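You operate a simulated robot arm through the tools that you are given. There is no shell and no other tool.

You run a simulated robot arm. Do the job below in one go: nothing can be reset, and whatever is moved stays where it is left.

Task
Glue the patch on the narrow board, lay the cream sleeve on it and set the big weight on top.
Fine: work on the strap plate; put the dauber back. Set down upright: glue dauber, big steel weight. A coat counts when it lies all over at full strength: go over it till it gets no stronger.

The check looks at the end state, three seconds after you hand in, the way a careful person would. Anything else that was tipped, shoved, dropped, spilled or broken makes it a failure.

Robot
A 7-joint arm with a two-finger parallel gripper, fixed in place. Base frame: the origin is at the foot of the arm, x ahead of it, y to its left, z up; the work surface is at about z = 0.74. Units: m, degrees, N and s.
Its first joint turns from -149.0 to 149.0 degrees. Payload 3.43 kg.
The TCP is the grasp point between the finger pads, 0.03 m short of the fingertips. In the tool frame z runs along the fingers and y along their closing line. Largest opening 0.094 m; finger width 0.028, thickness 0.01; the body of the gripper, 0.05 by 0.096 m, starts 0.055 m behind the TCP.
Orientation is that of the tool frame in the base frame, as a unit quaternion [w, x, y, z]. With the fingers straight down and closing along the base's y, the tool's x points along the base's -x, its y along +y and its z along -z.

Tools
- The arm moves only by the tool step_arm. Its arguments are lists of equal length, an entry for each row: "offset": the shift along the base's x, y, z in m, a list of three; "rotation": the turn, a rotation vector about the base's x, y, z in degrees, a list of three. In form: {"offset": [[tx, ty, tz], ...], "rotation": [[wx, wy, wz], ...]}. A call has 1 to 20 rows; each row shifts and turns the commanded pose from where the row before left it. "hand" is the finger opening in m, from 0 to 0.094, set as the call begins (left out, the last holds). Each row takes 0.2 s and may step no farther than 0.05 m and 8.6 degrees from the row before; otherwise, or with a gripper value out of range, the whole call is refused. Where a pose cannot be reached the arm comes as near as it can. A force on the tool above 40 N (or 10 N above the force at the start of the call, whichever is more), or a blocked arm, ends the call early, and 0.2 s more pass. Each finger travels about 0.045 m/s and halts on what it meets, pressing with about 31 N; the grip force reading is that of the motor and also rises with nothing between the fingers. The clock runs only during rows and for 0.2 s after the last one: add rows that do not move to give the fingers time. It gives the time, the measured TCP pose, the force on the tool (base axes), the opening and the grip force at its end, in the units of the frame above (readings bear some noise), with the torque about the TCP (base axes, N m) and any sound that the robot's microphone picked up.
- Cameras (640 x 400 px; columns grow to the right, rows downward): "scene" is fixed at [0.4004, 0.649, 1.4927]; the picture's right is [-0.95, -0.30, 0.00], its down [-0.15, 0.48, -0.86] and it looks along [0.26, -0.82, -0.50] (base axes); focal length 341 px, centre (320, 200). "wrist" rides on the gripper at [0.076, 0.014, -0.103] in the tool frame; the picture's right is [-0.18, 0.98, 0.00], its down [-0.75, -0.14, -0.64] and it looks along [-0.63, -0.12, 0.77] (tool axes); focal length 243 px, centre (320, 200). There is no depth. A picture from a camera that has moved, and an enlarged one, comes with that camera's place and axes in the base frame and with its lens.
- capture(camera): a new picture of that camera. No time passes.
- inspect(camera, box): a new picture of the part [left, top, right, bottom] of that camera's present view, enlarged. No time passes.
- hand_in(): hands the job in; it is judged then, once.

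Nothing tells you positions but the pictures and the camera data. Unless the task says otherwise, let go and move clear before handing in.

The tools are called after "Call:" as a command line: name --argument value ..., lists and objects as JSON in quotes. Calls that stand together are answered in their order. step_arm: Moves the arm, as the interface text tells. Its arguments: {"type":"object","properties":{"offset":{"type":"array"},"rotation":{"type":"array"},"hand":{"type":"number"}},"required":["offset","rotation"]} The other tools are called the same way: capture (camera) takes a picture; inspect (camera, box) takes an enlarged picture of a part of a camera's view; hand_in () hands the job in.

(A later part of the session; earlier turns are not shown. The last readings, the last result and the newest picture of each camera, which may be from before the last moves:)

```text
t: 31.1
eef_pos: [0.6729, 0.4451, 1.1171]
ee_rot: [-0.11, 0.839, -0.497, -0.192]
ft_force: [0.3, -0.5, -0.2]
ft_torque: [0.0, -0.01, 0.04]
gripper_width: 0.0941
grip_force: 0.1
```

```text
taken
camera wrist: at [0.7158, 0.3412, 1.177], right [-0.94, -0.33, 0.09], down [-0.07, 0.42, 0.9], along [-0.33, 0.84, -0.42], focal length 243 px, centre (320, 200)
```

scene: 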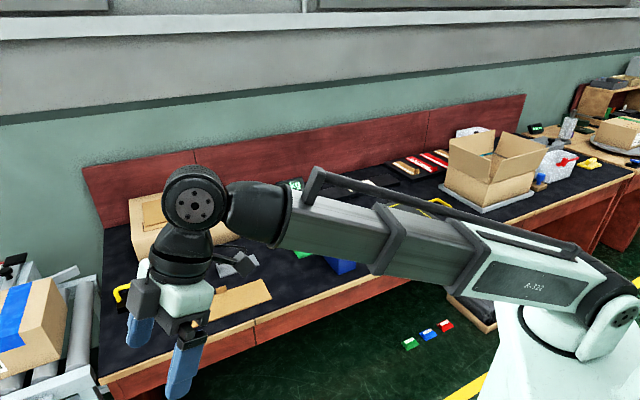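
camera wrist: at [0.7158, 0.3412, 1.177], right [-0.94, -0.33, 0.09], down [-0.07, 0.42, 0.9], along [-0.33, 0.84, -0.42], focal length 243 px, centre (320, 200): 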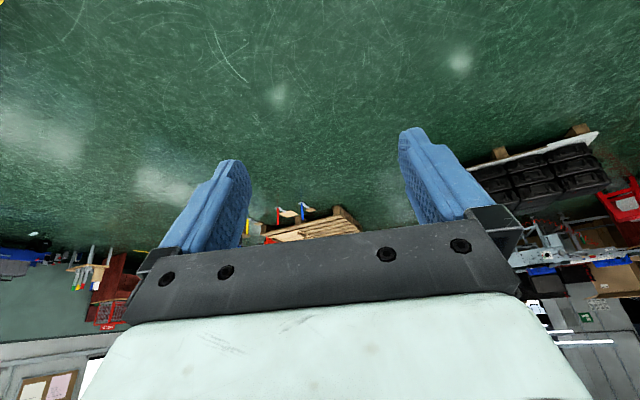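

Nothing else is within reach behind or to the left. I'll go back over the bench's left end and zoom in on the black block with the yellow handle and the small blocks by the wall.

Call:
step_arm --offset '[[0, 0, 0], [0, 0, 0], [0, 0, 0], [0, 0, 0], [0, 0, 0], [0, 0, 0], [0, 0, 0], [0, 0, 0]]' --rotation '[[0, 0, -4], [0, 0, -7], [0, 0, -7], [0, 0, -7], [0, 0, -7], [0, 0, -7], [0, 0, -7], [0, 0, -7]]'

Call:
step_arm --offset '[[0.0225, -0.0358, 0], [0.0206, -0.0369, 0], [0.0187, -0.038, 0], [0.0167, -0.0389, 0], [0.0146, -0.0397, 0], [0.0125, -0.0404, 0], [0.0104, -0.041, 0], [0.0082, -0.0415, 0], [0.006, -0.0419, 0], [0, 0, 0]]' --rotation '[[0, 0, -7], [0, 0, -7], [0, 0, -7], [0, 0, -7], [0, 0, -7], [0, 0, -7], [0, 0, -7], [0, 0, -7], [0, 0, -7], [0, 0, 0]]'

Call:
capture --camera "wrist"

```text
t: 32.9
eef_pos: [0.6734, 0.4462, 1.1182]
ee_rot: [0.185, -0.527, 0.82, 0.123]
ft_force: [-0.3, -0.3, 0.0]
ft_torque: [0.04, -0.01, -0.04]
gripper_width: 0.0939
grip_force: 0.1
```

```text
t: 35.1
eef_pos: [0.8039, 0.0923, 1.1192]
ee_rot: [0.221, -0.022, 0.975, 0.008]
ft_force: [0.5, 0.1, 0.7]
ft_torque: [0.02, 0.01, -0.03]
gripper_width: 0.094
grip_force: 0.1
```

```text
taken
camera wrist: at [0.6909, 0.1016, 1.1767], right [0.12, 0.99, 0.09], down [0.41, -0.13, 0.9], along [0.91, -0.07, -0.42], focal length 243 px, centre (320, 200)
```

wrist: 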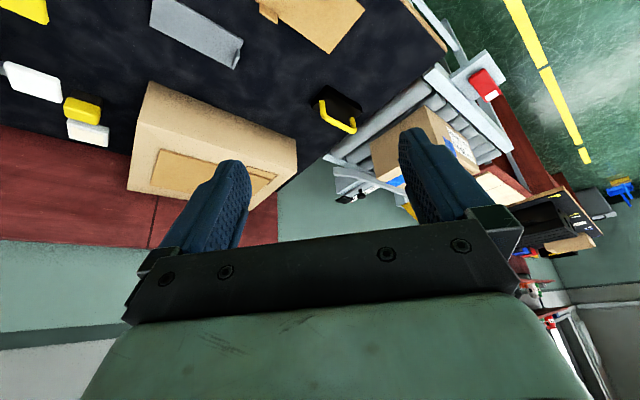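

Call:
inspect --camera "wrist" --box '[300, 70, 380, 145]'

Call:
inspect --camera "wrist" --box '[40, 80, 130, 160]'

Call:
inspect --camera "wrist" --box '[240, 0, 380, 70]'

Call:
inspect --camera "wrist" --box '[120, 0, 260, 100]'

Call:
inspect --camera "wrist" --box '[120, 80, 310, 220]'

```text
5.33 times, centred on (340, 108) of wrist
camera zoom: at [0.6909, 0.1016, 1.1767], right [0.12, 0.99, 0.09], down [0.41, -0.13, 0.9], along [0.91, -0.07, -0.42], focal length 1294 px, centre (213, 693)
```

zoom: 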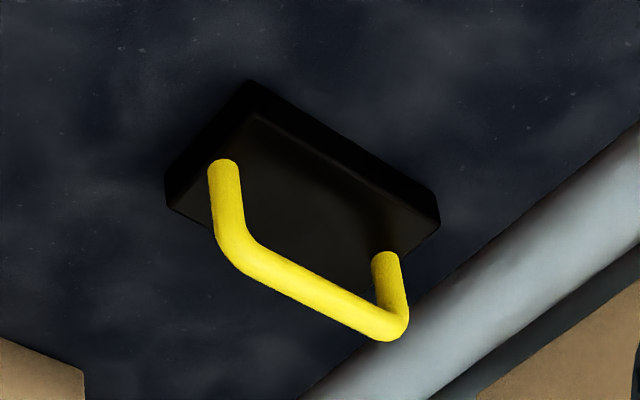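

```text
5.00 times, centred on (85, 120) of wrist
camera zoom: at [0.6909, 0.1016, 1.1767], right [0.12, 0.99, 0.09], down [0.41, -0.13, 0.9], along [0.91, -0.07, -0.42], focal length 1213 px, centre (1495, 600)
```

zoom: 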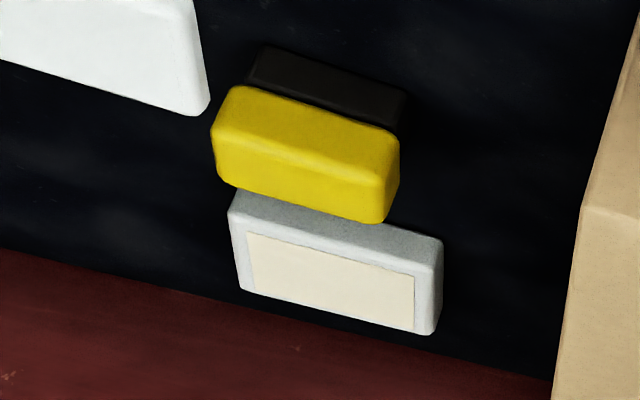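

```text
4.57 times, centred on (310, 35) of wrist
camera zoom: at [0.6909, 0.1016, 1.1767], right [0.12, 0.99, 0.09], down [0.41, -0.13, 0.9], along [0.91, -0.07, -0.42], focal length 1109 px, centre (366, 954)
```

zoom: 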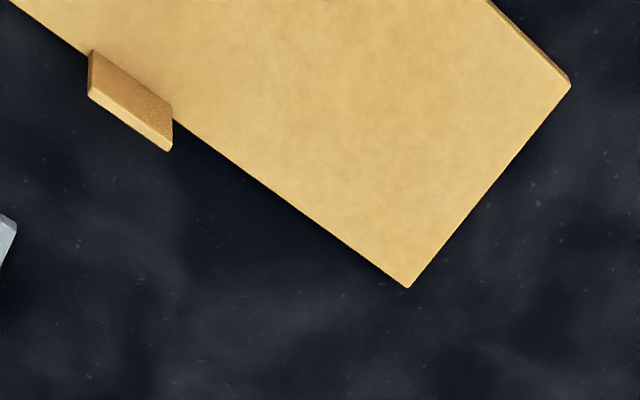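

```text
4.00 times, centred on (190, 50) of wrist
camera zoom: at [0.6909, 0.1016, 1.1767], right [0.12, 0.99, 0.09], down [0.41, -0.13, 0.9], along [0.91, -0.07, -0.42], focal length 970 px, centre (840, 800)
```

zoom: 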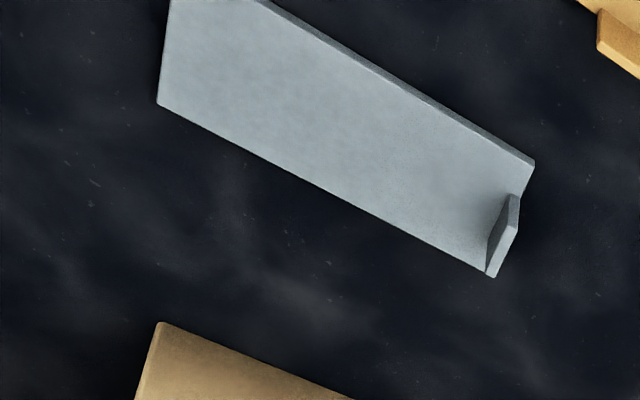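

```text
2.86 times, centred on (215, 150) of wrist
camera zoom: at [0.6909, 0.1016, 1.1767], right [0.12, 0.99, 0.09], down [0.41, -0.13, 0.9], along [0.91, -0.07, -0.42], focal length 693 px, centre (620, 343)
```

zoom: 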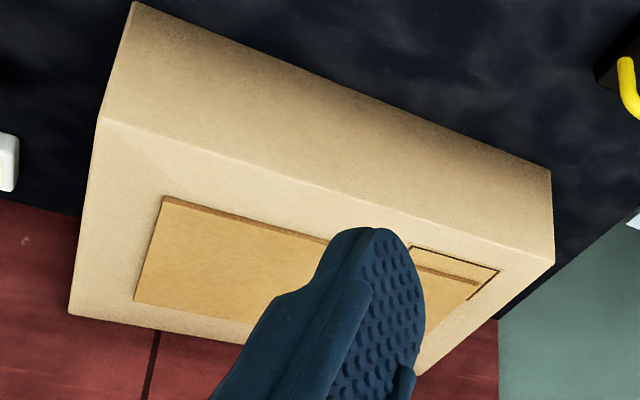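

I want a closer look at the blue-knobbed block and the yellow/black block, as both could be the dauber.

Call:
inspect --camera "scene" --box '[522, 165, 562, 195]'

Call:
inspect --camera "scene" --box '[520, 140, 600, 190]'

Call:
inspect --camera "scene" --box '[395, 270, 465, 360]'

Call:
inspect --camera "scene" --box '[570, 145, 610, 175]'

Call:
inspect --camera "scene" --box '[0, 250, 30, 290]'

Call:
inspect --camera "scene" --box '[440, 120, 500, 170]'

```text
13.33 times, centred on (542, 180) of scene
camera zoom: at [0.4004, 0.649, 1.4927], right [-0.95, -0.3, 0.0], down [-0.15, 0.48, -0.86], along [0.26, -0.82, -0.5], focal length 4552 px, centre (-2640, 467)
```

zoom: 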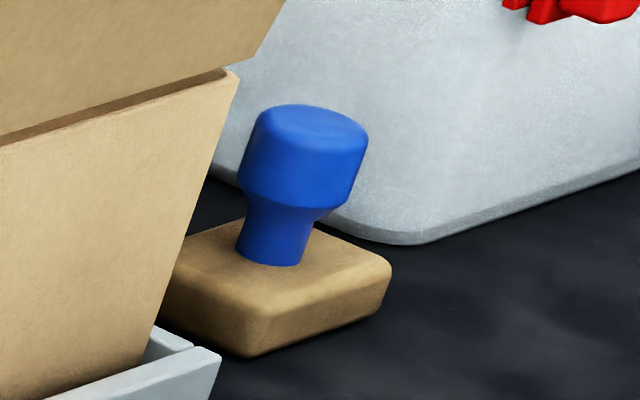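

```text
8.00 times, centred on (560, 165) of scene
camera zoom: at [0.4004, 0.649, 1.4927], right [-0.95, -0.3, 0.0], down [-0.15, 0.48, -0.86], along [0.26, -0.82, -0.5], focal length 2732 px, centre (-1600, 480)
```

zoom: 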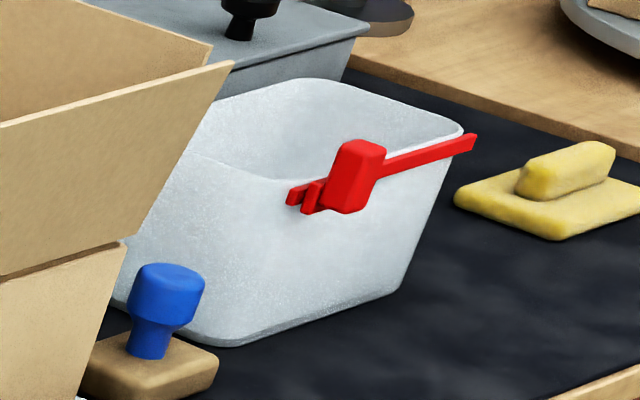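

```text
4.44 times, centred on (430, 315) of scene
camera zoom: at [0.4004, 0.649, 1.4927], right [-0.95, -0.3, 0.0], down [-0.15, 0.48, -0.86], along [0.26, -0.82, -0.5], focal length 1518 px, centre (-169, -311)
```

zoom: 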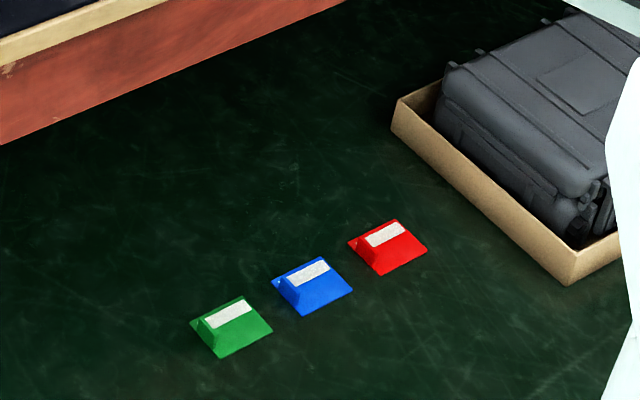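

```text
13.33 times, centred on (590, 160) of scene
camera zoom: at [0.4004, 0.649, 1.4927], right [-0.95, -0.3, 0.0], down [-0.15, 0.48, -0.86], along [0.26, -0.82, -0.5], focal length 4552 px, centre (-3280, 733)
```

zoom: 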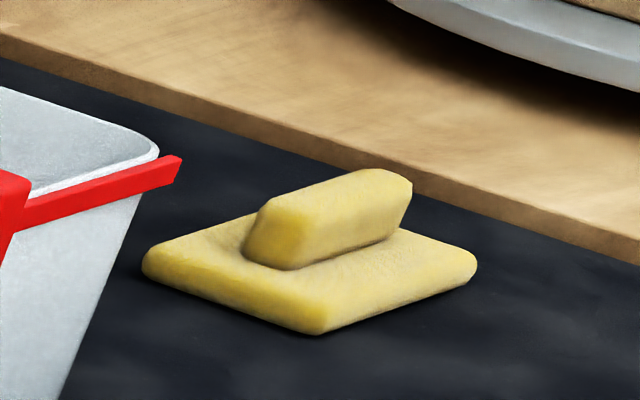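

```text
10.00 times, centred on (15, 270) of scene
camera zoom: at [0.4004, 0.649, 1.4927], right [-0.95, -0.3, 0.0], down [-0.15, 0.48, -0.86], along [0.26, -0.82, -0.5], focal length 3414 px, centre (3370, -500)
```

zoom: 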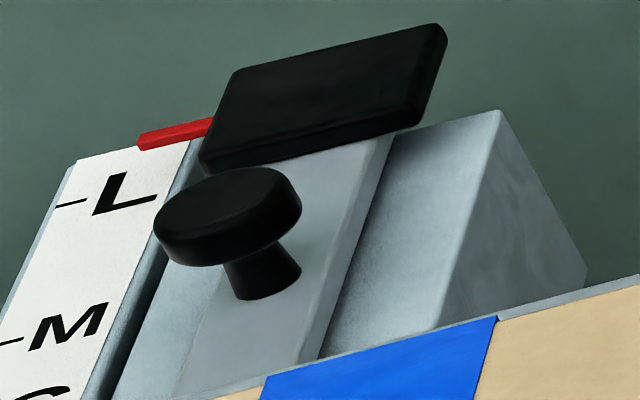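

```text
8.00 times, centred on (470, 145) of scene
camera zoom: at [0.4004, 0.649, 1.4927], right [-0.95, -0.3, 0.0], down [-0.15, 0.48, -0.86], along [0.26, -0.82, -0.5], focal length 2732 px, centre (-880, 640)
```

zoom: 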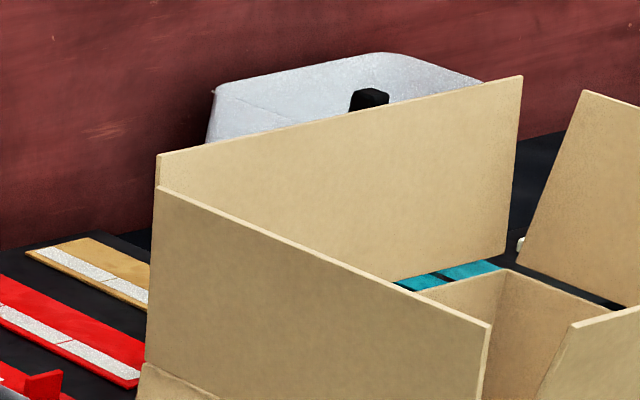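

The white pad with cream top and the small yellow/black block beside it look like a glue pad and dauber, and the black block with the yellow handle looks like the steel weight. I'll straighten the tool and look down closely at the narrow cardboard board for its patch.

Call:
step_arm --offset '[[0, 0, -0.01], [-0.005, 0, -0.01], [-0.005, 0, -0.01], [-0.005, 0, -0.01], [-0.005, 0, -0.01], [-0.005, 0, -0.01], [0, 0, 0]]' --rotation '[[0, 2.5, 0], [0, 4.5, 0], [0, 4.5, 0], [0, 4.5, 0], [0, 4.5, 0], [0, 4.5, 0], [0, 0, 0]]'

Call:
capture --camera "wrist"

Call:
inspect --camera "wrist" --box '[250, 0, 450, 130]'

```text
t: 36.7
eef_pos: [0.7772, 0.0905, 1.0578]
ee_rot: [0.005, -0.021, 1.0, 0.014]
ft_force: [-0.5, 0.3, 0.9]
ft_torque: [0.02, -0.03, 0.03]
gripper_width: 0.0942
grip_force: 0.1
```

```text
taken
camera wrist: at [0.7005, 0.1003, 1.1598], right [0.14, 0.99, 0.03], down [0.75, -0.13, 0.65], along [0.64, -0.07, -0.76], focal length 243 px, centre (320, 200)
```

wrist: 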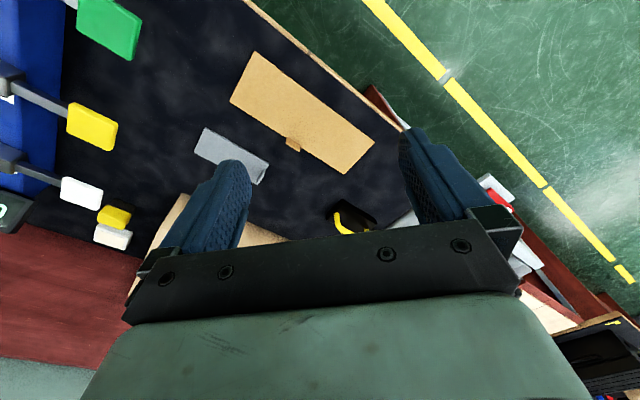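

```text
3.08 times, centred on (350, 65) of wrist
camera zoom: at [0.7005, 0.1003, 1.1598], right [0.14, 0.99, 0.03], down [0.75, -0.13, 0.65], along [0.64, -0.07, -0.76], focal length 746 px, centre (228, 615)
```

zoom: 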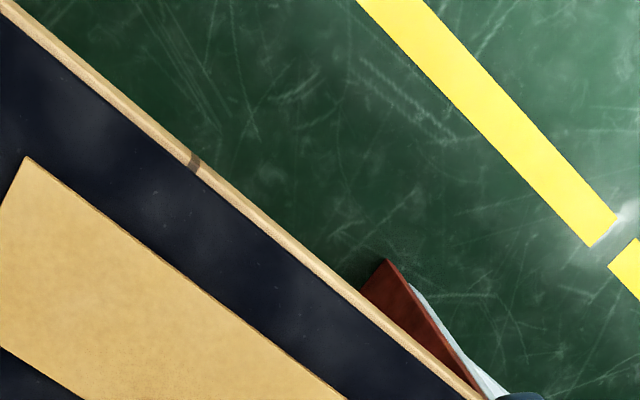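

Call:
inspect --camera "wrist" --box '[220, 40, 390, 180]'

Call:
inspect --camera "wrist" --box '[20, 90, 260, 260]'

Call:
inspect --camera "wrist" --box '[300, 170, 420, 250]'

```text
2.86 times, centred on (305, 110) of wrist
camera zoom: at [0.7005, 0.1003, 1.1598], right [0.14, 0.99, 0.03], down [0.75, -0.13, 0.65], along [0.64, -0.07, -0.76], focal length 693 px, centre (363, 457)
```

zoom: 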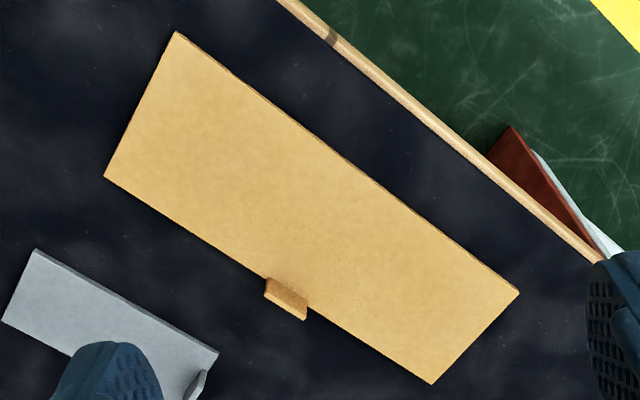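

```text
2.35 times, centred on (140, 175) of wrist
camera zoom: at [0.7005, 0.1003, 1.1598], right [0.14, 0.99, 0.03], down [0.75, -0.13, 0.65], along [0.64, -0.07, -0.76], focal length 571 px, centre (744, 259)
```

zoom: 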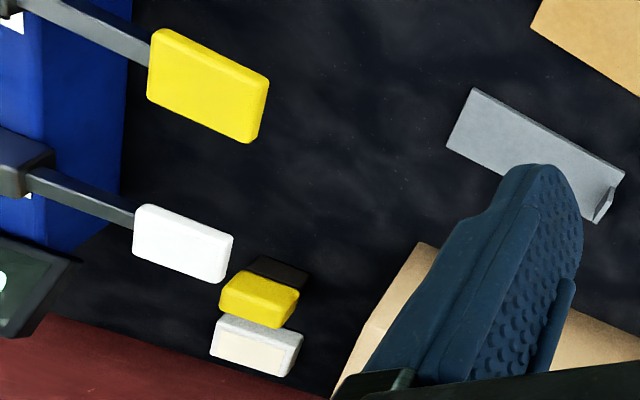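

```text
5.00 times, centred on (360, 210) of wrist
camera zoom: at [0.7005, 0.1003, 1.1598], right [0.14, 0.99, 0.03], down [0.75, -0.13, 0.65], along [0.64, -0.07, -0.76], focal length 1213 px, centre (120, 150)
```

zoom: 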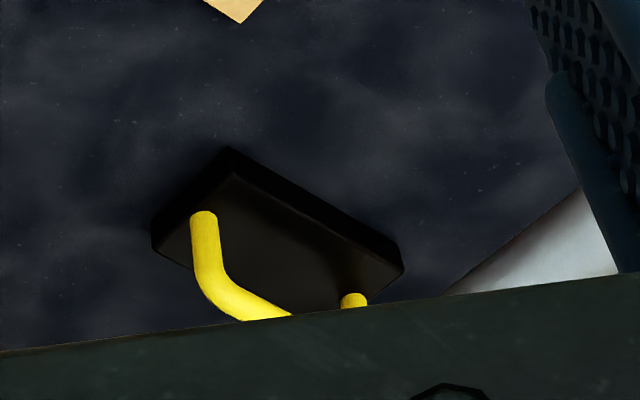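

The narrow board (about 0.25 × 0.09 m, tab on its far long edge) shows no marked patch from above. I'll check the long dark board, the cream piece and the framed plate from above too.

Call:
step_arm --offset '[[0.0036, -0.0407, 0], [0.0015, -0.0409, 0], [-0.0006, -0.0409, 0], [-0.0028, -0.0408, 0], [-0.0049, -0.0406, 0], [-0.007, -0.0403, 0], [-0.0091, -0.0399, 0], [-0.0112, -0.0393, 0], [-0.0132, -0.0387, 0], [-0.0153, -0.0379, 0], [-0.0172, -0.0371, 0], [-0.0191, -0.0361, 0], [-0.021, -0.0351, 0], [-0.0228, -0.0339, 0], [-0.0246, -0.0327, 0], [-0.0262, -0.0314, 0], [-0.0278, -0.03, 0], [-0.0294, -0.0285, 0], [0, 0, 0]]' --rotation '[[0, 0, -3], [0, 0, -3], [0, 0, -3], [0, 0, -3], [0, 0, -3], [0, 0, -3], [0, 0, -3], [0, 0, -3], [0, 0, -3], [0, 0, -3], [0, 0, -3], [0, 0, -3], [0, 0, -3], [0, 0, -3], [0, 0, -3], [0, 0, -3], [0, 0, -3], [0, 0, -3], [0, 0, 0]]'

Call:
capture --camera "wrist"

```text
t: 40.7
eef_pos: [0.5306, -0.5731, 1.057]
ee_rot: [0.01, 0.436, 0.9, 0.011]
ft_force: [0.1, 0.4, 0.1]
ft_torque: [0.0, -0.02, 0.04]
gripper_width: 0.0943
grip_force: 0.1
```

```text
taken
camera wrist: at [0.4919, -0.5051, 1.1587], right [0.88, 0.47, 0.03], down [0.34, -0.68, 0.65], along [0.32, -0.56, -0.76], focal length 243 px, centre (320, 200)
```

wrist: 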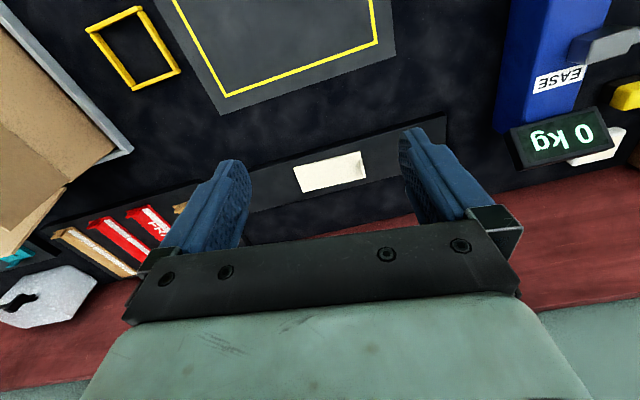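

Call:
inspect --camera "wrist" --box '[240, 100, 460, 220]'

Call:
inspect --camera "wrist" --box '[70, 0, 420, 130]'

Call:
inspect --camera "wrist" --box '[540, 60, 640, 200]'

Call:
inspect --camera "scene" --box '[170, 265, 280, 335]'

Call:
inspect --camera "scene" --box '[405, 185, 465, 225]'

```text
2.91 times, centred on (350, 160) of wrist
camera zoom: at [0.4919, -0.5051, 1.1587], right [0.88, 0.47, 0.03], down [0.34, -0.68, 0.65], along [0.32, -0.56, -0.76], focal length 706 px, centre (233, 316)
```

zoom: 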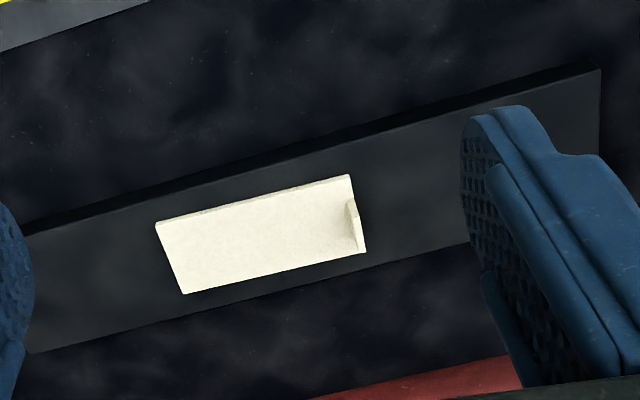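

```text
1.83 times, centred on (245, 65) of wrist
camera zoom: at [0.4919, -0.5051, 1.1587], right [0.88, 0.47, 0.03], down [0.34, -0.68, 0.65], along [0.32, -0.56, -0.76], focal length 444 px, centre (457, 447)
```

zoom: 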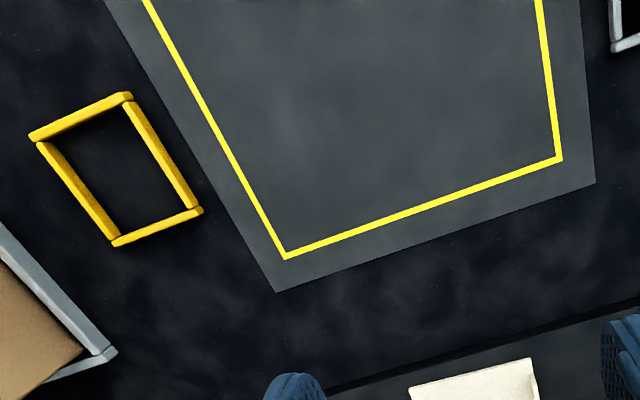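

```text
2.86 times, centred on (590, 130) of wrist
camera zoom: at [0.4919, -0.5051, 1.1587], right [0.88, 0.47, 0.03], down [0.34, -0.68, 0.65], along [0.32, -0.56, -0.76], focal length 693 px, centre (-451, 400)
```

zoom: 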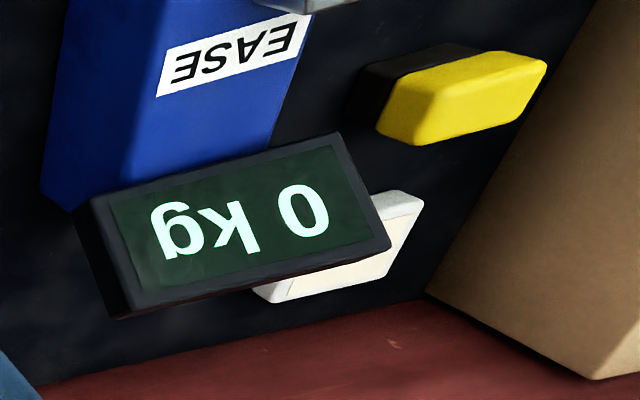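

```text
5.71 times, centred on (225, 300) of scene
camera zoom: at [0.4004, 0.649, 1.4927], right [-0.95, -0.3, 0.0], down [-0.15, 0.48, -0.86], along [0.26, -0.82, -0.5], focal length 1951 px, centre (863, -371)
```

zoom: 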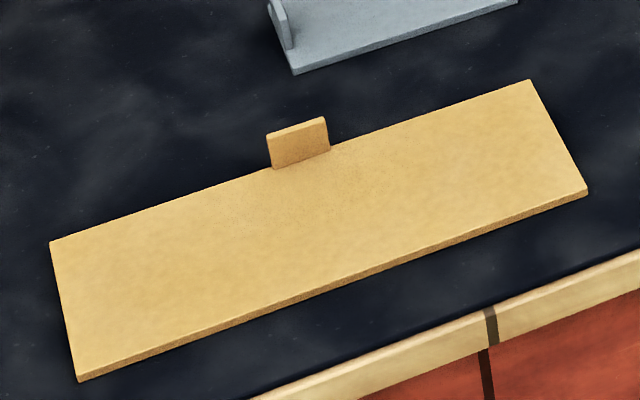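

```text
10.00 times, centred on (435, 205) of scene
camera zoom: at [0.4004, 0.649, 1.4927], right [-0.95, -0.3, 0.0], down [-0.15, 0.48, -0.86], along [0.26, -0.82, -0.5], focal length 3414 px, centre (-830, 150)
```

zoom: 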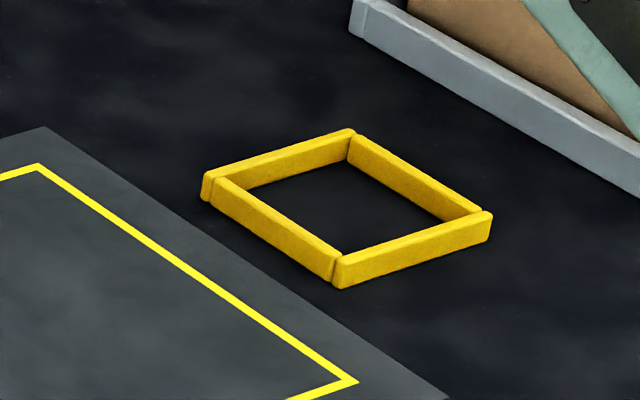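

My reading now: the strapping gear (puck, frames) is irrelevant. The glue kit is the yellow dauber with its cream glue pad by the wall, the black handled weight at far left, the cardboard narrow board, and the cream sleeve on the long dark board. The dauber and weight lie beyond straight-down reach, so I'll test a tilted approach in the air near the dauber.

Call:
step_arm --offset '[[0.015, 0.016, 0.002], [0.025, 0.026, 0.004], [0.027, 0.028, 0.005], [0.027, 0.028, 0.005], [0.027, 0.028, 0.005], [0.027, 0.028, 0.005], [0.027, 0.028, 0.005], [0.027, 0.028, 0.005], [0.027, 0.028, 0.004], [0.025, 0.026, 0.002], [0.015, 0.018, 0], [0, 0, 0]]' --rotation '[[0, 0, 3], [0, 0, 3.7], [-3.536, -3.536, 0], [-3.536, -3.536, 0], [-3.536, -3.536, 0], [-3.536, -3.536, 0], [-3.536, -3.536, 0], [-3.536, -3.536, 0], [-3.536, -3.536, 0], [0, 0, 0], [0, 0, 0], [0, 0, 0]]'

Call:
capture --camera "wrist"

Call:
capture --camera "scene"

```text
t: 43.3
eef_pos: [0.7972, -0.2907, 1.1014]
ee_rot: [0.288, 0.361, 0.88, -0.107]
ft_force: [0.6, -1.0, 0.1]
ft_torque: [0.0, -0.01, -0.01]
gripper_width: 0.094
grip_force: 0.0
```

```text
taken
camera wrist: at [0.7202, -0.1957, 1.1401], right [0.79, 0.6, 0.13], down [0.06, -0.28, 0.96], along [0.61, -0.75, -0.26], focal length 243 px, centre (320, 200)
```

wrist: 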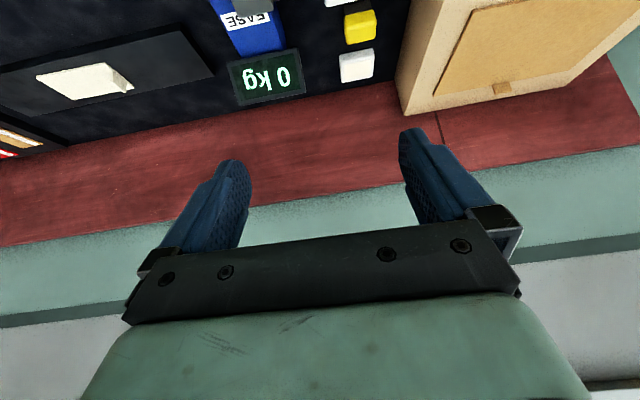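

```text
taken
```

scene: 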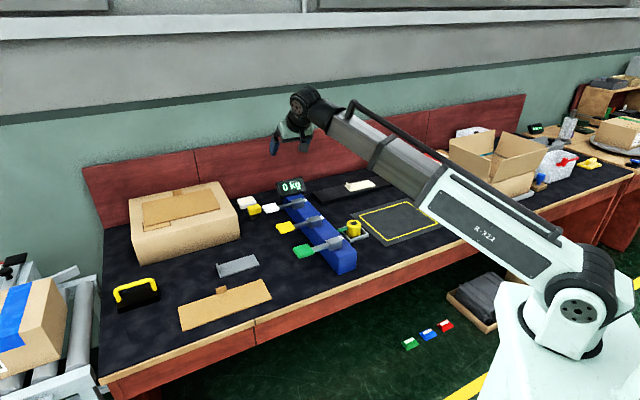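

Call:
inspect --camera "wrist" --box '[310, 0, 430, 100]'

Call:
inspect --camera "wrist" --box '[400, 0, 640, 130]'

```text
4.00 times, centred on (370, 50) of wrist
camera zoom: at [0.7202, -0.1957, 1.1401], right [0.79, 0.6, 0.13], down [0.06, -0.28, 0.96], along [0.61, -0.75, -0.26], focal length 970 px, centre (120, 800)
```

zoom: 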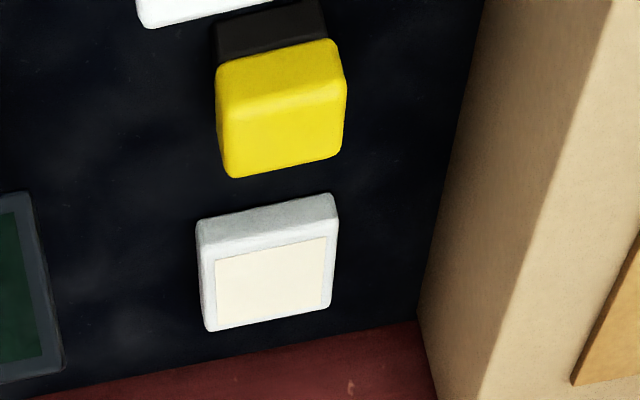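

```text
2.67 times, centred on (520, 65) of wrist
camera zoom: at [0.7202, -0.1957, 1.1401], right [0.79, 0.6, 0.13], down [0.06, -0.28, 0.96], along [0.61, -0.75, -0.26], focal length 647 px, centre (-213, 560)
```

zoom: 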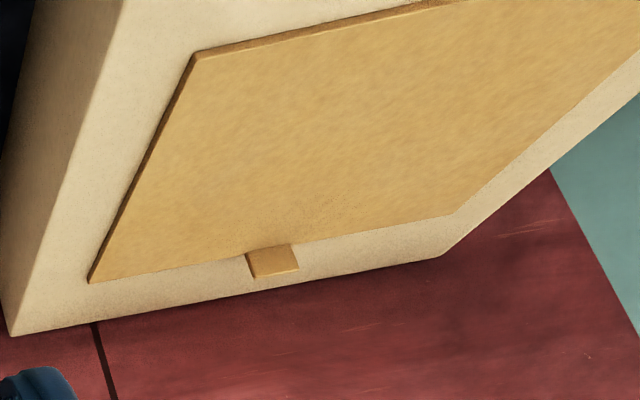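

Call:
inspect --camera "scene" --box '[243, 194, 275, 224]'

Call:
inspect --camera "wrist" --box '[340, 0, 390, 50]'

Call:
inspect --camera "wrist" --box '[340, 40, 390, 90]'

```text
13.33 times, centred on (259, 209) of scene
camera zoom: at [0.4004, 0.649, 1.4927], right [-0.95, -0.3, 0.0], down [-0.15, 0.48, -0.86], along [0.26, -0.82, -0.5], focal length 4552 px, centre (1133, 80)
```

zoom: 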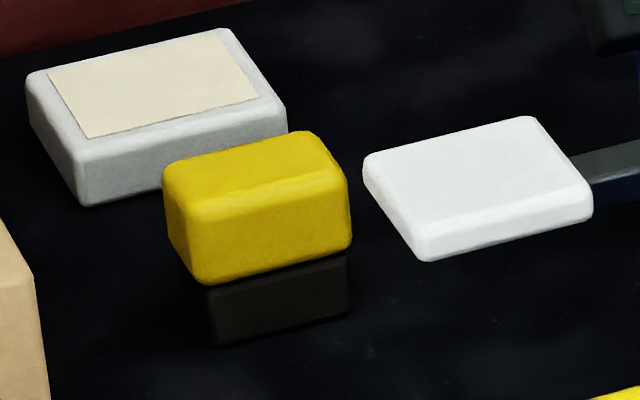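

```text
8.00 times, centred on (365, 25) of wrist
camera zoom: at [0.7202, -0.1957, 1.1401], right [0.79, 0.6, 0.13], down [0.06, -0.28, 0.96], along [0.61, -0.75, -0.26], focal length 1941 px, centre (-40, 1600)
```

zoom: 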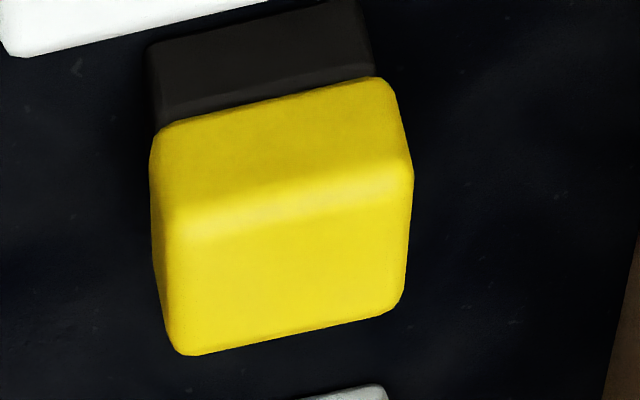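

```text
8.00 times, centred on (365, 65) of wrist
camera zoom: at [0.7202, -0.1957, 1.1401], right [0.79, 0.6, 0.13], down [0.06, -0.28, 0.96], along [0.61, -0.75, -0.26], focal length 1941 px, centre (-40, 1280)
```

zoom: 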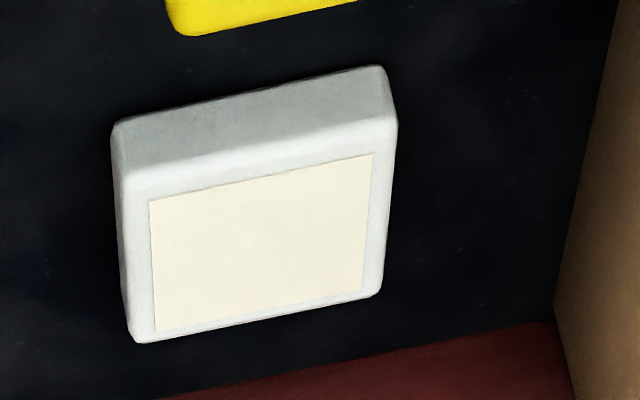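

The dauber stands at about (1.00, −0.38), 45 mm tall, with the glue pad 10 cm behind it. The white RELEASE paddle is just in front, so I need a shallow tilt. I'll reduce the tilt to 25° and see whether the arm reaches above the dauber.

Call:
step_arm --offset '[[0.02, -0.01, -0.005], [0.03, -0.013, -0.01], [0.03, -0.013, -0.015], [0.03, -0.013, -0.015], [0.03, -0.013, -0.015], [0.03, -0.013, -0.015], [0.02, -0.01, -0.015], [0.013, -0.005, -0.01], [0, 0, 0]]' --rotation '[[2.6, 2.6, 0], [2.6, 2.6, 0], [2.6, 2.6, 0], [0, 0, -1], [0, 0, 0], [0, 0, 0], [0, 0, 0], [0, 0, 0], [0, 0, 0]]'

Call:
capture --camera "wrist"

Call:
capture --camera "scene"

```text
t: 45.3
eef_pos: [1.0047, -0.3796, 1.0001]
ee_rot: [0.202, 0.379, 0.9, -0.072]
ft_force: [0.3, -0.3, 0.3]
ft_torque: [0.01, -0.02, 0.01]
gripper_width: 0.0938
grip_force: 0.0
```

```text
taken
camera wrist: at [0.9354, -0.2906, 1.0613], right [0.81, 0.57, 0.1], down [0.18, -0.41, 0.89], along [0.55, -0.71, -0.44], focal length 243 px, centre (320, 200)
```

wrist: 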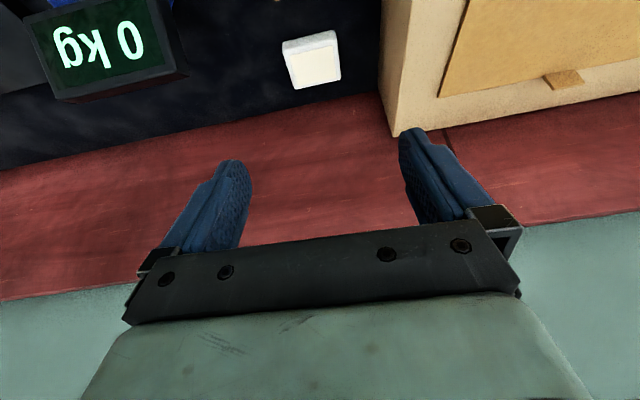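

```text
taken
```

scene: 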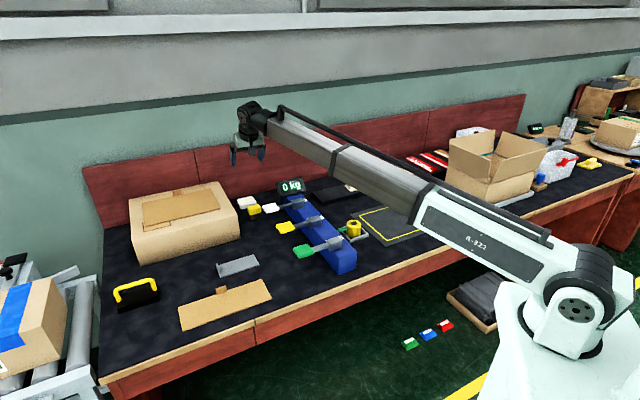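

The arm reaches there comfortably with a 25° tilt. First I'll move the narrow board onto the framed strap plate, so I'll swing over to its tab at about (0.90, 0.034) with the tool straight down and closing across the tab.

Call:
step_arm --offset '[[-0.015, 0.012, 0], [-0.027, 0.022, 0], [-0.03, 0.024, 0], [-0.03, 0.024, 0], [-0.03, 0.024, 0], [-0.02, 0.02, 0], [0.002, 0.03, 0], [0.003, 0.033, 0], [0.003, 0.034, 0], [0.003, 0.034, 0], [0.004, 0.034, -0.01], [0.005, 0.034, -0.01], [0.006, 0.034, -0.01], [0.007, 0.03, -0.01], [0.008, 0.017, -0.01], [0.006, 0.008, -0.01], [0, 0, 0]]' --rotation '[[2.95, 2.95, 0], [2.95, 2.95, 0], [2.95, 2.95, 0], [2.95, 2.95, 0], [2.95, 2.95, 0], [2.85, 2.85, 0], [0, 0, 6], [0, 0, 8.5], [0, 0, 8.5], [0, 0, 8.5], [0, 0, 8.5], [0, 0, 8.5], [0, 0, 8.5], [0, 0, 8.5], [0, 0, 8.5], [0, 0, 8.5], [0, 0, 8]]'

Call:
capture --camera "wrist"

Call:
capture --camera "scene"

```text
t: 48.9
eef_pos: [0.898, 0.0339, 0.9401]
ee_rot: [-0.005, -0.381, 0.925, 0.008]
ft_force: [0.7, -1.0, -0.4]
ft_torque: [0.04, 0.02, 0.01]
gripper_width: 0.0941
grip_force: 0.2
```

```text
taken
camera wrist: at [0.8363, -0.0104, 1.043], right [-0.56, 0.83, 0.02], down [0.64, 0.42, 0.64], along [0.52, 0.37, -0.77], focal length 243 px, centre (320, 200)
```

wrist: 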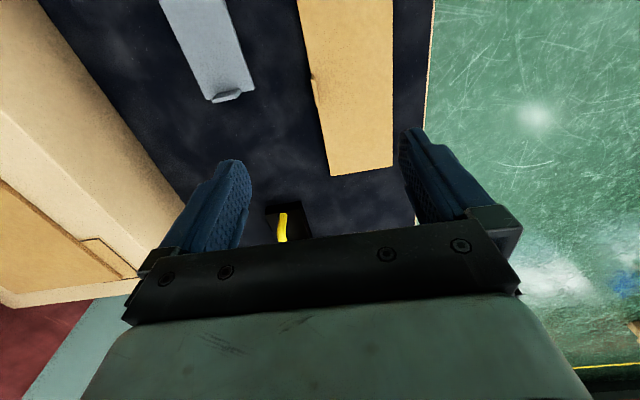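

```text
taken
```

scene: 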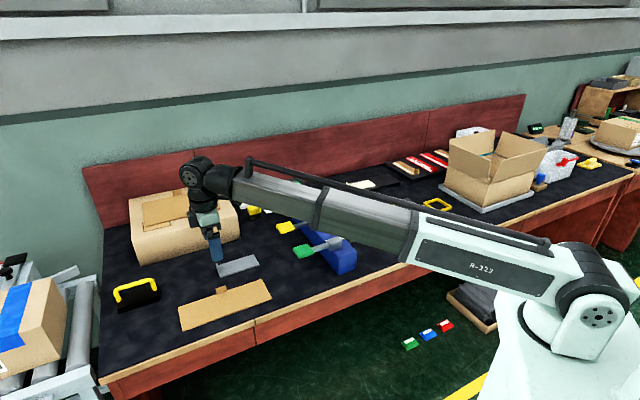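

Call:
inspect --camera "wrist" --box '[270, 20, 370, 130]'

Call:
inspect --camera "wrist" --box '[150, 0, 440, 190]'

```text
3.64 times, centred on (320, 75) of wrist
camera zoom: at [0.8363, -0.0104, 1.043], right [-0.56, 0.83, 0.02], down [0.64, 0.42, 0.64], along [0.52, 0.37, -0.77], focal length 882 px, centre (320, 654)
```

zoom: 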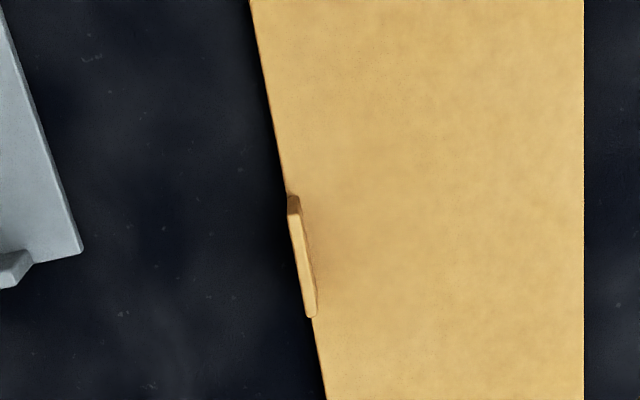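

```text
2.11 times, centred on (295, 95) of wrist
camera zoom: at [0.8363, -0.0104, 1.043], right [-0.56, 0.83, 0.02], down [0.64, 0.42, 0.64], along [0.52, 0.37, -0.77], focal length 511 px, centre (373, 421)
```

zoom: 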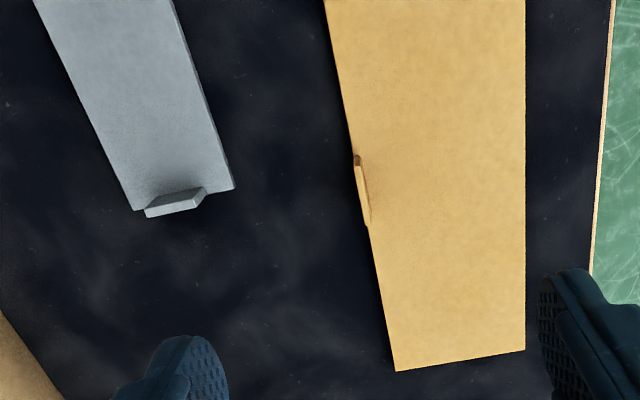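

The tab is centred at about (0.900, 0.032), almost directly below the gripper. I'll narrow the opening and descend around the tab.

Call:
step_arm --hand 0.04 --offset '[[0.002, -0.002, 0], [0, 0, 0], [0, 0, 0], [0, 0, -0.02], [0, 0, -0.03], [0, 0, -0.03], [0, 0, -0.03], [0, 0, -0.02], [0, 0, -0.015], [0, 0, 0]]' --rotation '[[0, 0, 0], [0, 0, 0], [0, 0, 0], [0, 0, 0], [0, 0, 0], [0, 0, 0], [0, 0, 0], [0, 0, 0], [0, 0, 0], [0, 0, 0]]'

Call:
inspect --camera "scene" --box '[180, 240, 280, 310]'

Call:
capture --camera "wrist"

```text
t: 51.1
eef_pos: [0.901, 0.0303, 0.795]
ee_rot: [-0.005, -0.38, 0.925, 0.008]
ft_force: [0.8, 0.5, 1.3]
ft_torque: [0.0, 0.02, 0.02]
gripper_width: 0.04
grip_force: 0.1
```

```text
5.71 times, centred on (230, 275) of scene
camera zoom: at [0.4004, 0.649, 1.4927], right [-0.95, -0.3, 0.0], down [-0.15, 0.48, -0.86], along [0.26, -0.82, -0.5], focal length 1951 px, centre (834, -229)
```

zoom: 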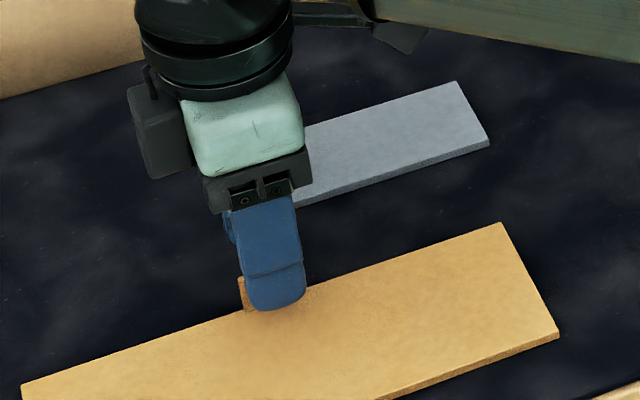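

```text
taken
camera wrist: at [0.8395, -0.0129, 0.8984], right [-0.56, 0.83, 0.02], down [0.65, 0.42, 0.64], along [0.52, 0.37, -0.77], focal length 243 px, centre (320, 200)
```

wrist: 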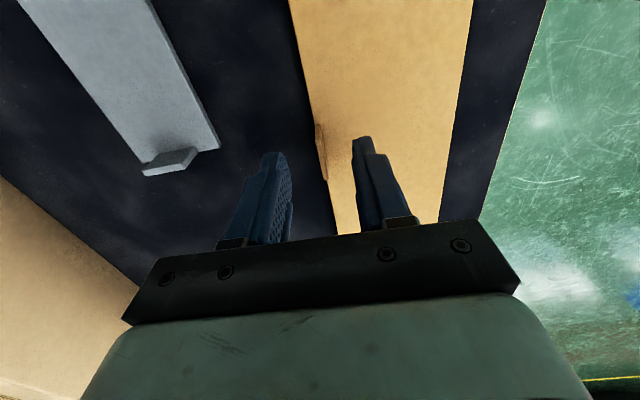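

The tab is between the fingers. I'll lower the last 15 mm and close on it.

Call:
step_arm --offset '[[0, 0, -0.008], [0, 0, -0.007], [0, 0, 0]]' --rotation '[[0, 0, 0], [0, 0, 0], [0, 0, 0]]'

Call:
step_arm --hand 0.0 --offset '[[0, 0, 0], [0, 0, 0], [0, 0, 0], [0, 0, 0], [0, 0, 0]]' --rotation '[[0, 0, 0], [0, 0, 0], [0, 0, 0], [0, 0, 0], [0, 0, 0]]'

Call:
inspect --camera "scene" --box '[180, 240, 280, 310]'

```text
t: 51.9
eef_pos: [0.9005, 0.0322, 0.7791]
ee_rot: [-0.006, -0.38, 0.925, 0.009]
ft_force: [-0.1, 0.0, -0.2]
ft_torque: [-0.02, 0.01, -0.01]
gripper_width: 0.0398
grip_force: 0.0
```

```text
t: 53.1
eef_pos: [0.9002, 0.032, 0.78]
ee_rot: [-0.006, -0.38, 0.925, 0.009]
ft_force: [0.3, -0.6, -1.2]
ft_torque: [-0.01, -0.03, 0.0]
gripper_width: 0.0025
grip_force: 30.6
```

```text
5.71 times, centred on (230, 275) of scene
camera zoom: at [0.4004, 0.649, 1.4927], right [-0.95, -0.3, 0.0], down [-0.15, 0.48, -0.86], along [0.26, -0.82, -0.5], focal length 1951 px, centre (834, -229)
```

zoom: 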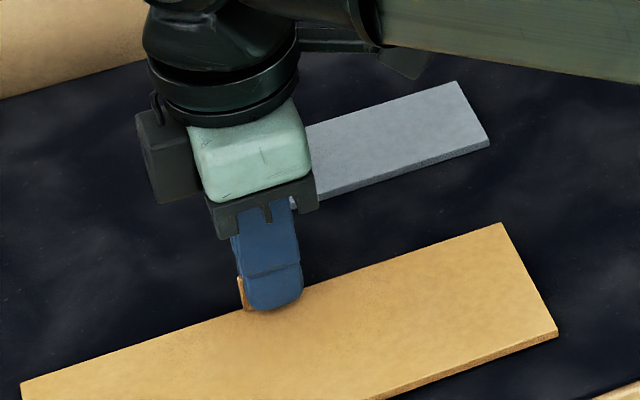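

The fingers stopped 2.5 mm apart, so they are holding the tab. I'll lift a little and check.

Call:
step_arm --offset '[[0, 0, 0.005], [0, 0, 0.01], [0, 0, 0.015], [0, 0, 0.02], [0, 0, 0]]' --rotation '[[0, 0, 0], [0, 0, 0], [0, 0, 0], [0, 0, 0], [0, 0, 0]]'

Call:
inspect --camera "scene" --box '[160, 220, 300, 330]'

```text
t: 54.3
eef_pos: [0.8986, 0.0318, 0.8297]
ee_rot: [-0.005, -0.38, 0.925, 0.008]
ft_force: [-0.4, -0.9, -0.3]
ft_torque: [-0.04, -0.02, -0.01]
gripper_width: 0.0029
grip_force: 31.2
```

```text
3.64 times, centred on (230, 275) of scene
camera zoom: at [0.4004, 0.649, 1.4927], right [-0.95, -0.3, 0.0], down [-0.15, 0.48, -0.86], along [0.26, -0.82, -0.5], focal length 1242 px, centre (647, -73)
```

zoom: 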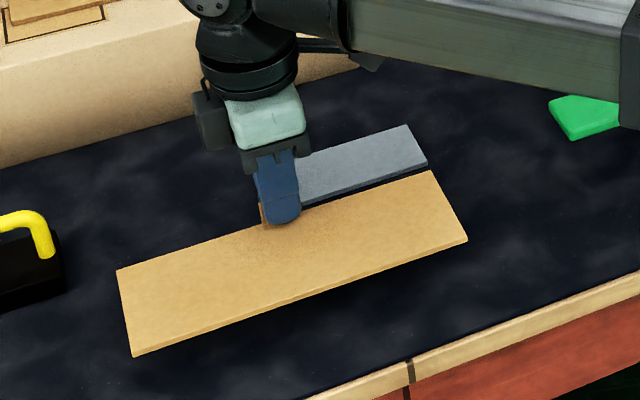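

The board hangs level from the tab. I'll raise it over the levers and carry it toward the strap plate, keeping its orientation.

Call:
step_arm --offset '[[0, 0, 0.02], [0, 0, 0.03], [0, 0, 0.035], [0, 0, 0.035], [-0.004, -0.01, 0.025], [-0.008, -0.022, 0.01], [-0.01, -0.03, 0], [-0.011, -0.031, 0], [-0.011, -0.031, 0], [-0.011, -0.031, 0], [-0.011, -0.031, 0], [-0.011, -0.031, 0], [-0.011, -0.031, 0], [-0.011, -0.031, 0], [-0.011, -0.031, 0], [-0.011, -0.031, 0], [-0.011, -0.031, 0], [-0.008, -0.02, 0], [0, 0, 0]]' --rotation '[[0, 0, 0], [0, 0, 0], [0, 0, 0], [0, 0, 0], [0, 0, 0], [0, 0, 0], [0, 0, 0], [0, 0, 0], [0, 0, 0], [0, 0, 0], [0, 0, 0], [0, 0, 0], [0, 0, 0], [0, 0, 0], [0, 0, 0], [0, 0, 0], [0, 0, 0], [0, 0, 0], [0, 0, 0]]'

Call:
capture --camera "scene"

Call:
capture --camera "wrist"

```text
t: 58.3
eef_pos: [0.7603, -0.3605, 0.9838]
ee_rot: [-0.005, -0.379, 0.925, 0.009]
ft_force: [0.5, 0.2, 0.1]
ft_torque: [0.02, 0.02, -0.01]
gripper_width: 0.0027
grip_force: 30.1
```

```text
taken
```

scene: 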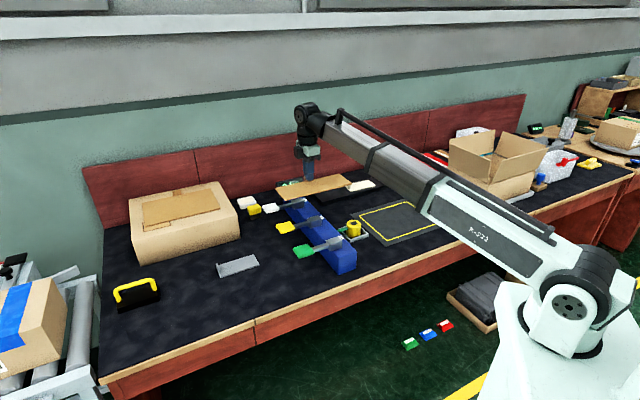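

```text
taken
camera wrist: at [0.6975, -0.4048, 1.0869], right [-0.56, 0.83, 0.02], down [0.65, 0.42, 0.64], along [0.52, 0.37, -0.77], focal length 243 px, centre (320, 200)
```

wrist: 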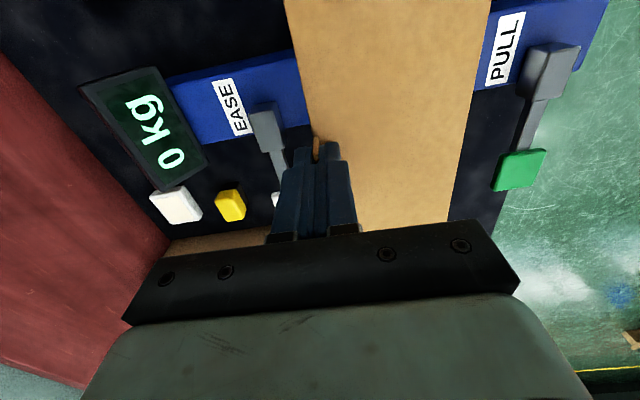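

Call:
step_arm --offset '[[-0.012, -0.013, 0], [-0.022, -0.024, 0], [-0.024, -0.026, 0], [-0.024, -0.026, 0], [-0.024, -0.026, 0], [-0.024, -0.026, 0], [-0.024, -0.026, 0], [-0.024, -0.026, 0], [-0.024, -0.026, 0], [-0.018, -0.02, 0], [-0.01, -0.01, -0.01], [0, 0, -0.02], [-0.01, 0.01, -0.03], [-0.015, 0.015, -0.03], [-0.015, 0.015, -0.03], [-0.011, 0.011, -0.02], [0, 0, 0]]' --rotation '[[0, 0, 0], [0, 0, 0], [0, 0, 0], [0, 0, 0], [0, 0, 0], [0, 0, 0], [0, 0, 0], [0, 0, 0], [0, 0, 0], [0, 0, 0], [0, 0, 0], [0, 0, 0], [0, 0, 0], [0, 0, 0], [0, 0, 0], [0, 0, 0], [0, 0, 0]]'

Call:
inspect --camera "scene" --box '[320, 130, 480, 250]'

Call:
capture --camera "wrist"

```text
t: 61.9
eef_pos: [0.4782, -0.5612, 0.8449]
ee_rot: [-0.006, -0.379, 0.925, 0.008]
ft_force: [-1.3, -0.1, 0.0]
ft_torque: [-0.01, 0.0, 0.01]
gripper_width: 0.0025
grip_force: 31.5
```

```text
3.33 times, centred on (400, 190) of scene
camera zoom: at [0.4004, 0.649, 1.4927], right [-0.95, -0.3, 0.0], down [-0.15, 0.48, -0.86], along [0.26, -0.82, -0.5], focal length 1138 px, centre (53, 233)
```

zoom: 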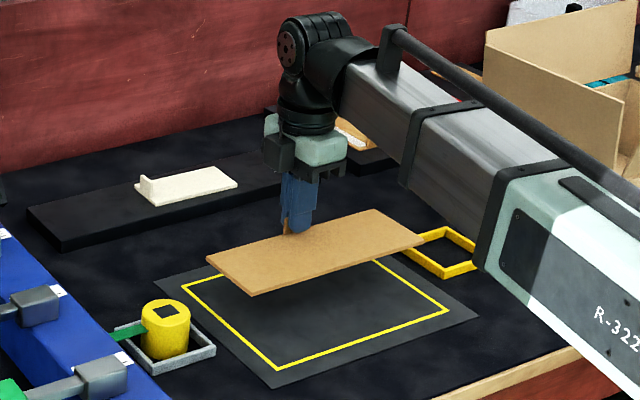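

```text
taken
camera wrist: at [0.4167, -0.6051, 0.9482], right [-0.56, 0.83, 0.02], down [0.65, 0.42, 0.64], along [0.52, 0.37, -0.77], focal length 243 px, centre (320, 200)
```

wrist: 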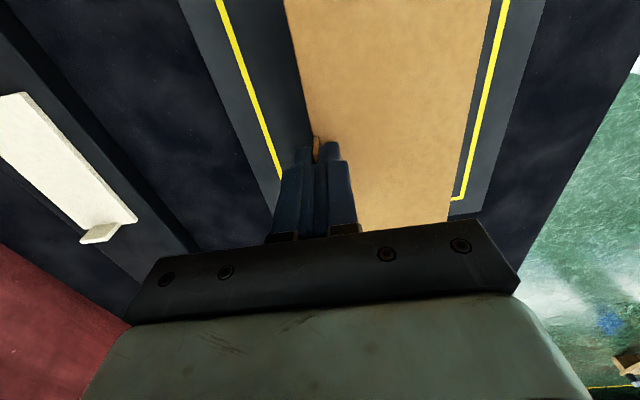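

The board is centred over the strap plate. I'll lower it gently until it touches.

Call:
step_arm --offset '[[0, 0, -0.015], [0, 0, -0.02], [0, 0, -0.015], [0, 0, -0.006], [0, 0, -0.003], [0, 0, -0.002], [0, 0, 0]]' --rotation '[[0, 0, 0], [0, 0, 0], [0, 0, 0], [0, 0, 0], [0, 0, 0], [0, 0, 0], [0, 0, 0]]'

Call:
inspect --camera "scene" --box '[340, 170, 450, 250]'

```text
t: 63.5
eef_pos: [0.4776, -0.5594, 0.7846]
ee_rot: [-0.006, -0.38, 0.925, 0.008]
ft_force: [0.6, 0.5, 0.5]
ft_torque: [0.0, -0.01, -0.01]
gripper_width: 0.0026
grip_force: 31.2
```

```text
5.00 times, centred on (395, 210) of scene
camera zoom: at [0.4004, 0.649, 1.4927], right [-0.95, -0.3, 0.0], down [-0.15, 0.48, -0.86], along [0.26, -0.82, -0.5], focal length 1707 px, centre (-55, 150)
```

zoom: 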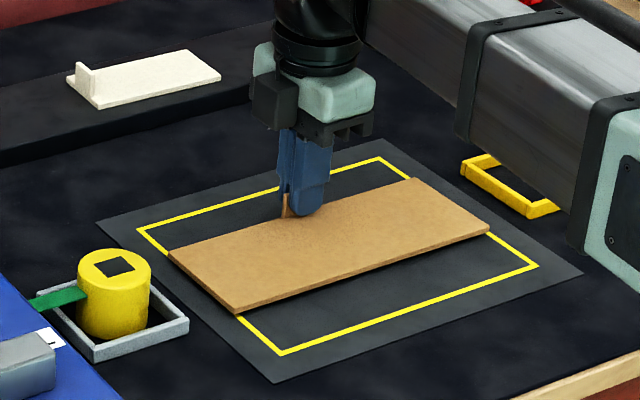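

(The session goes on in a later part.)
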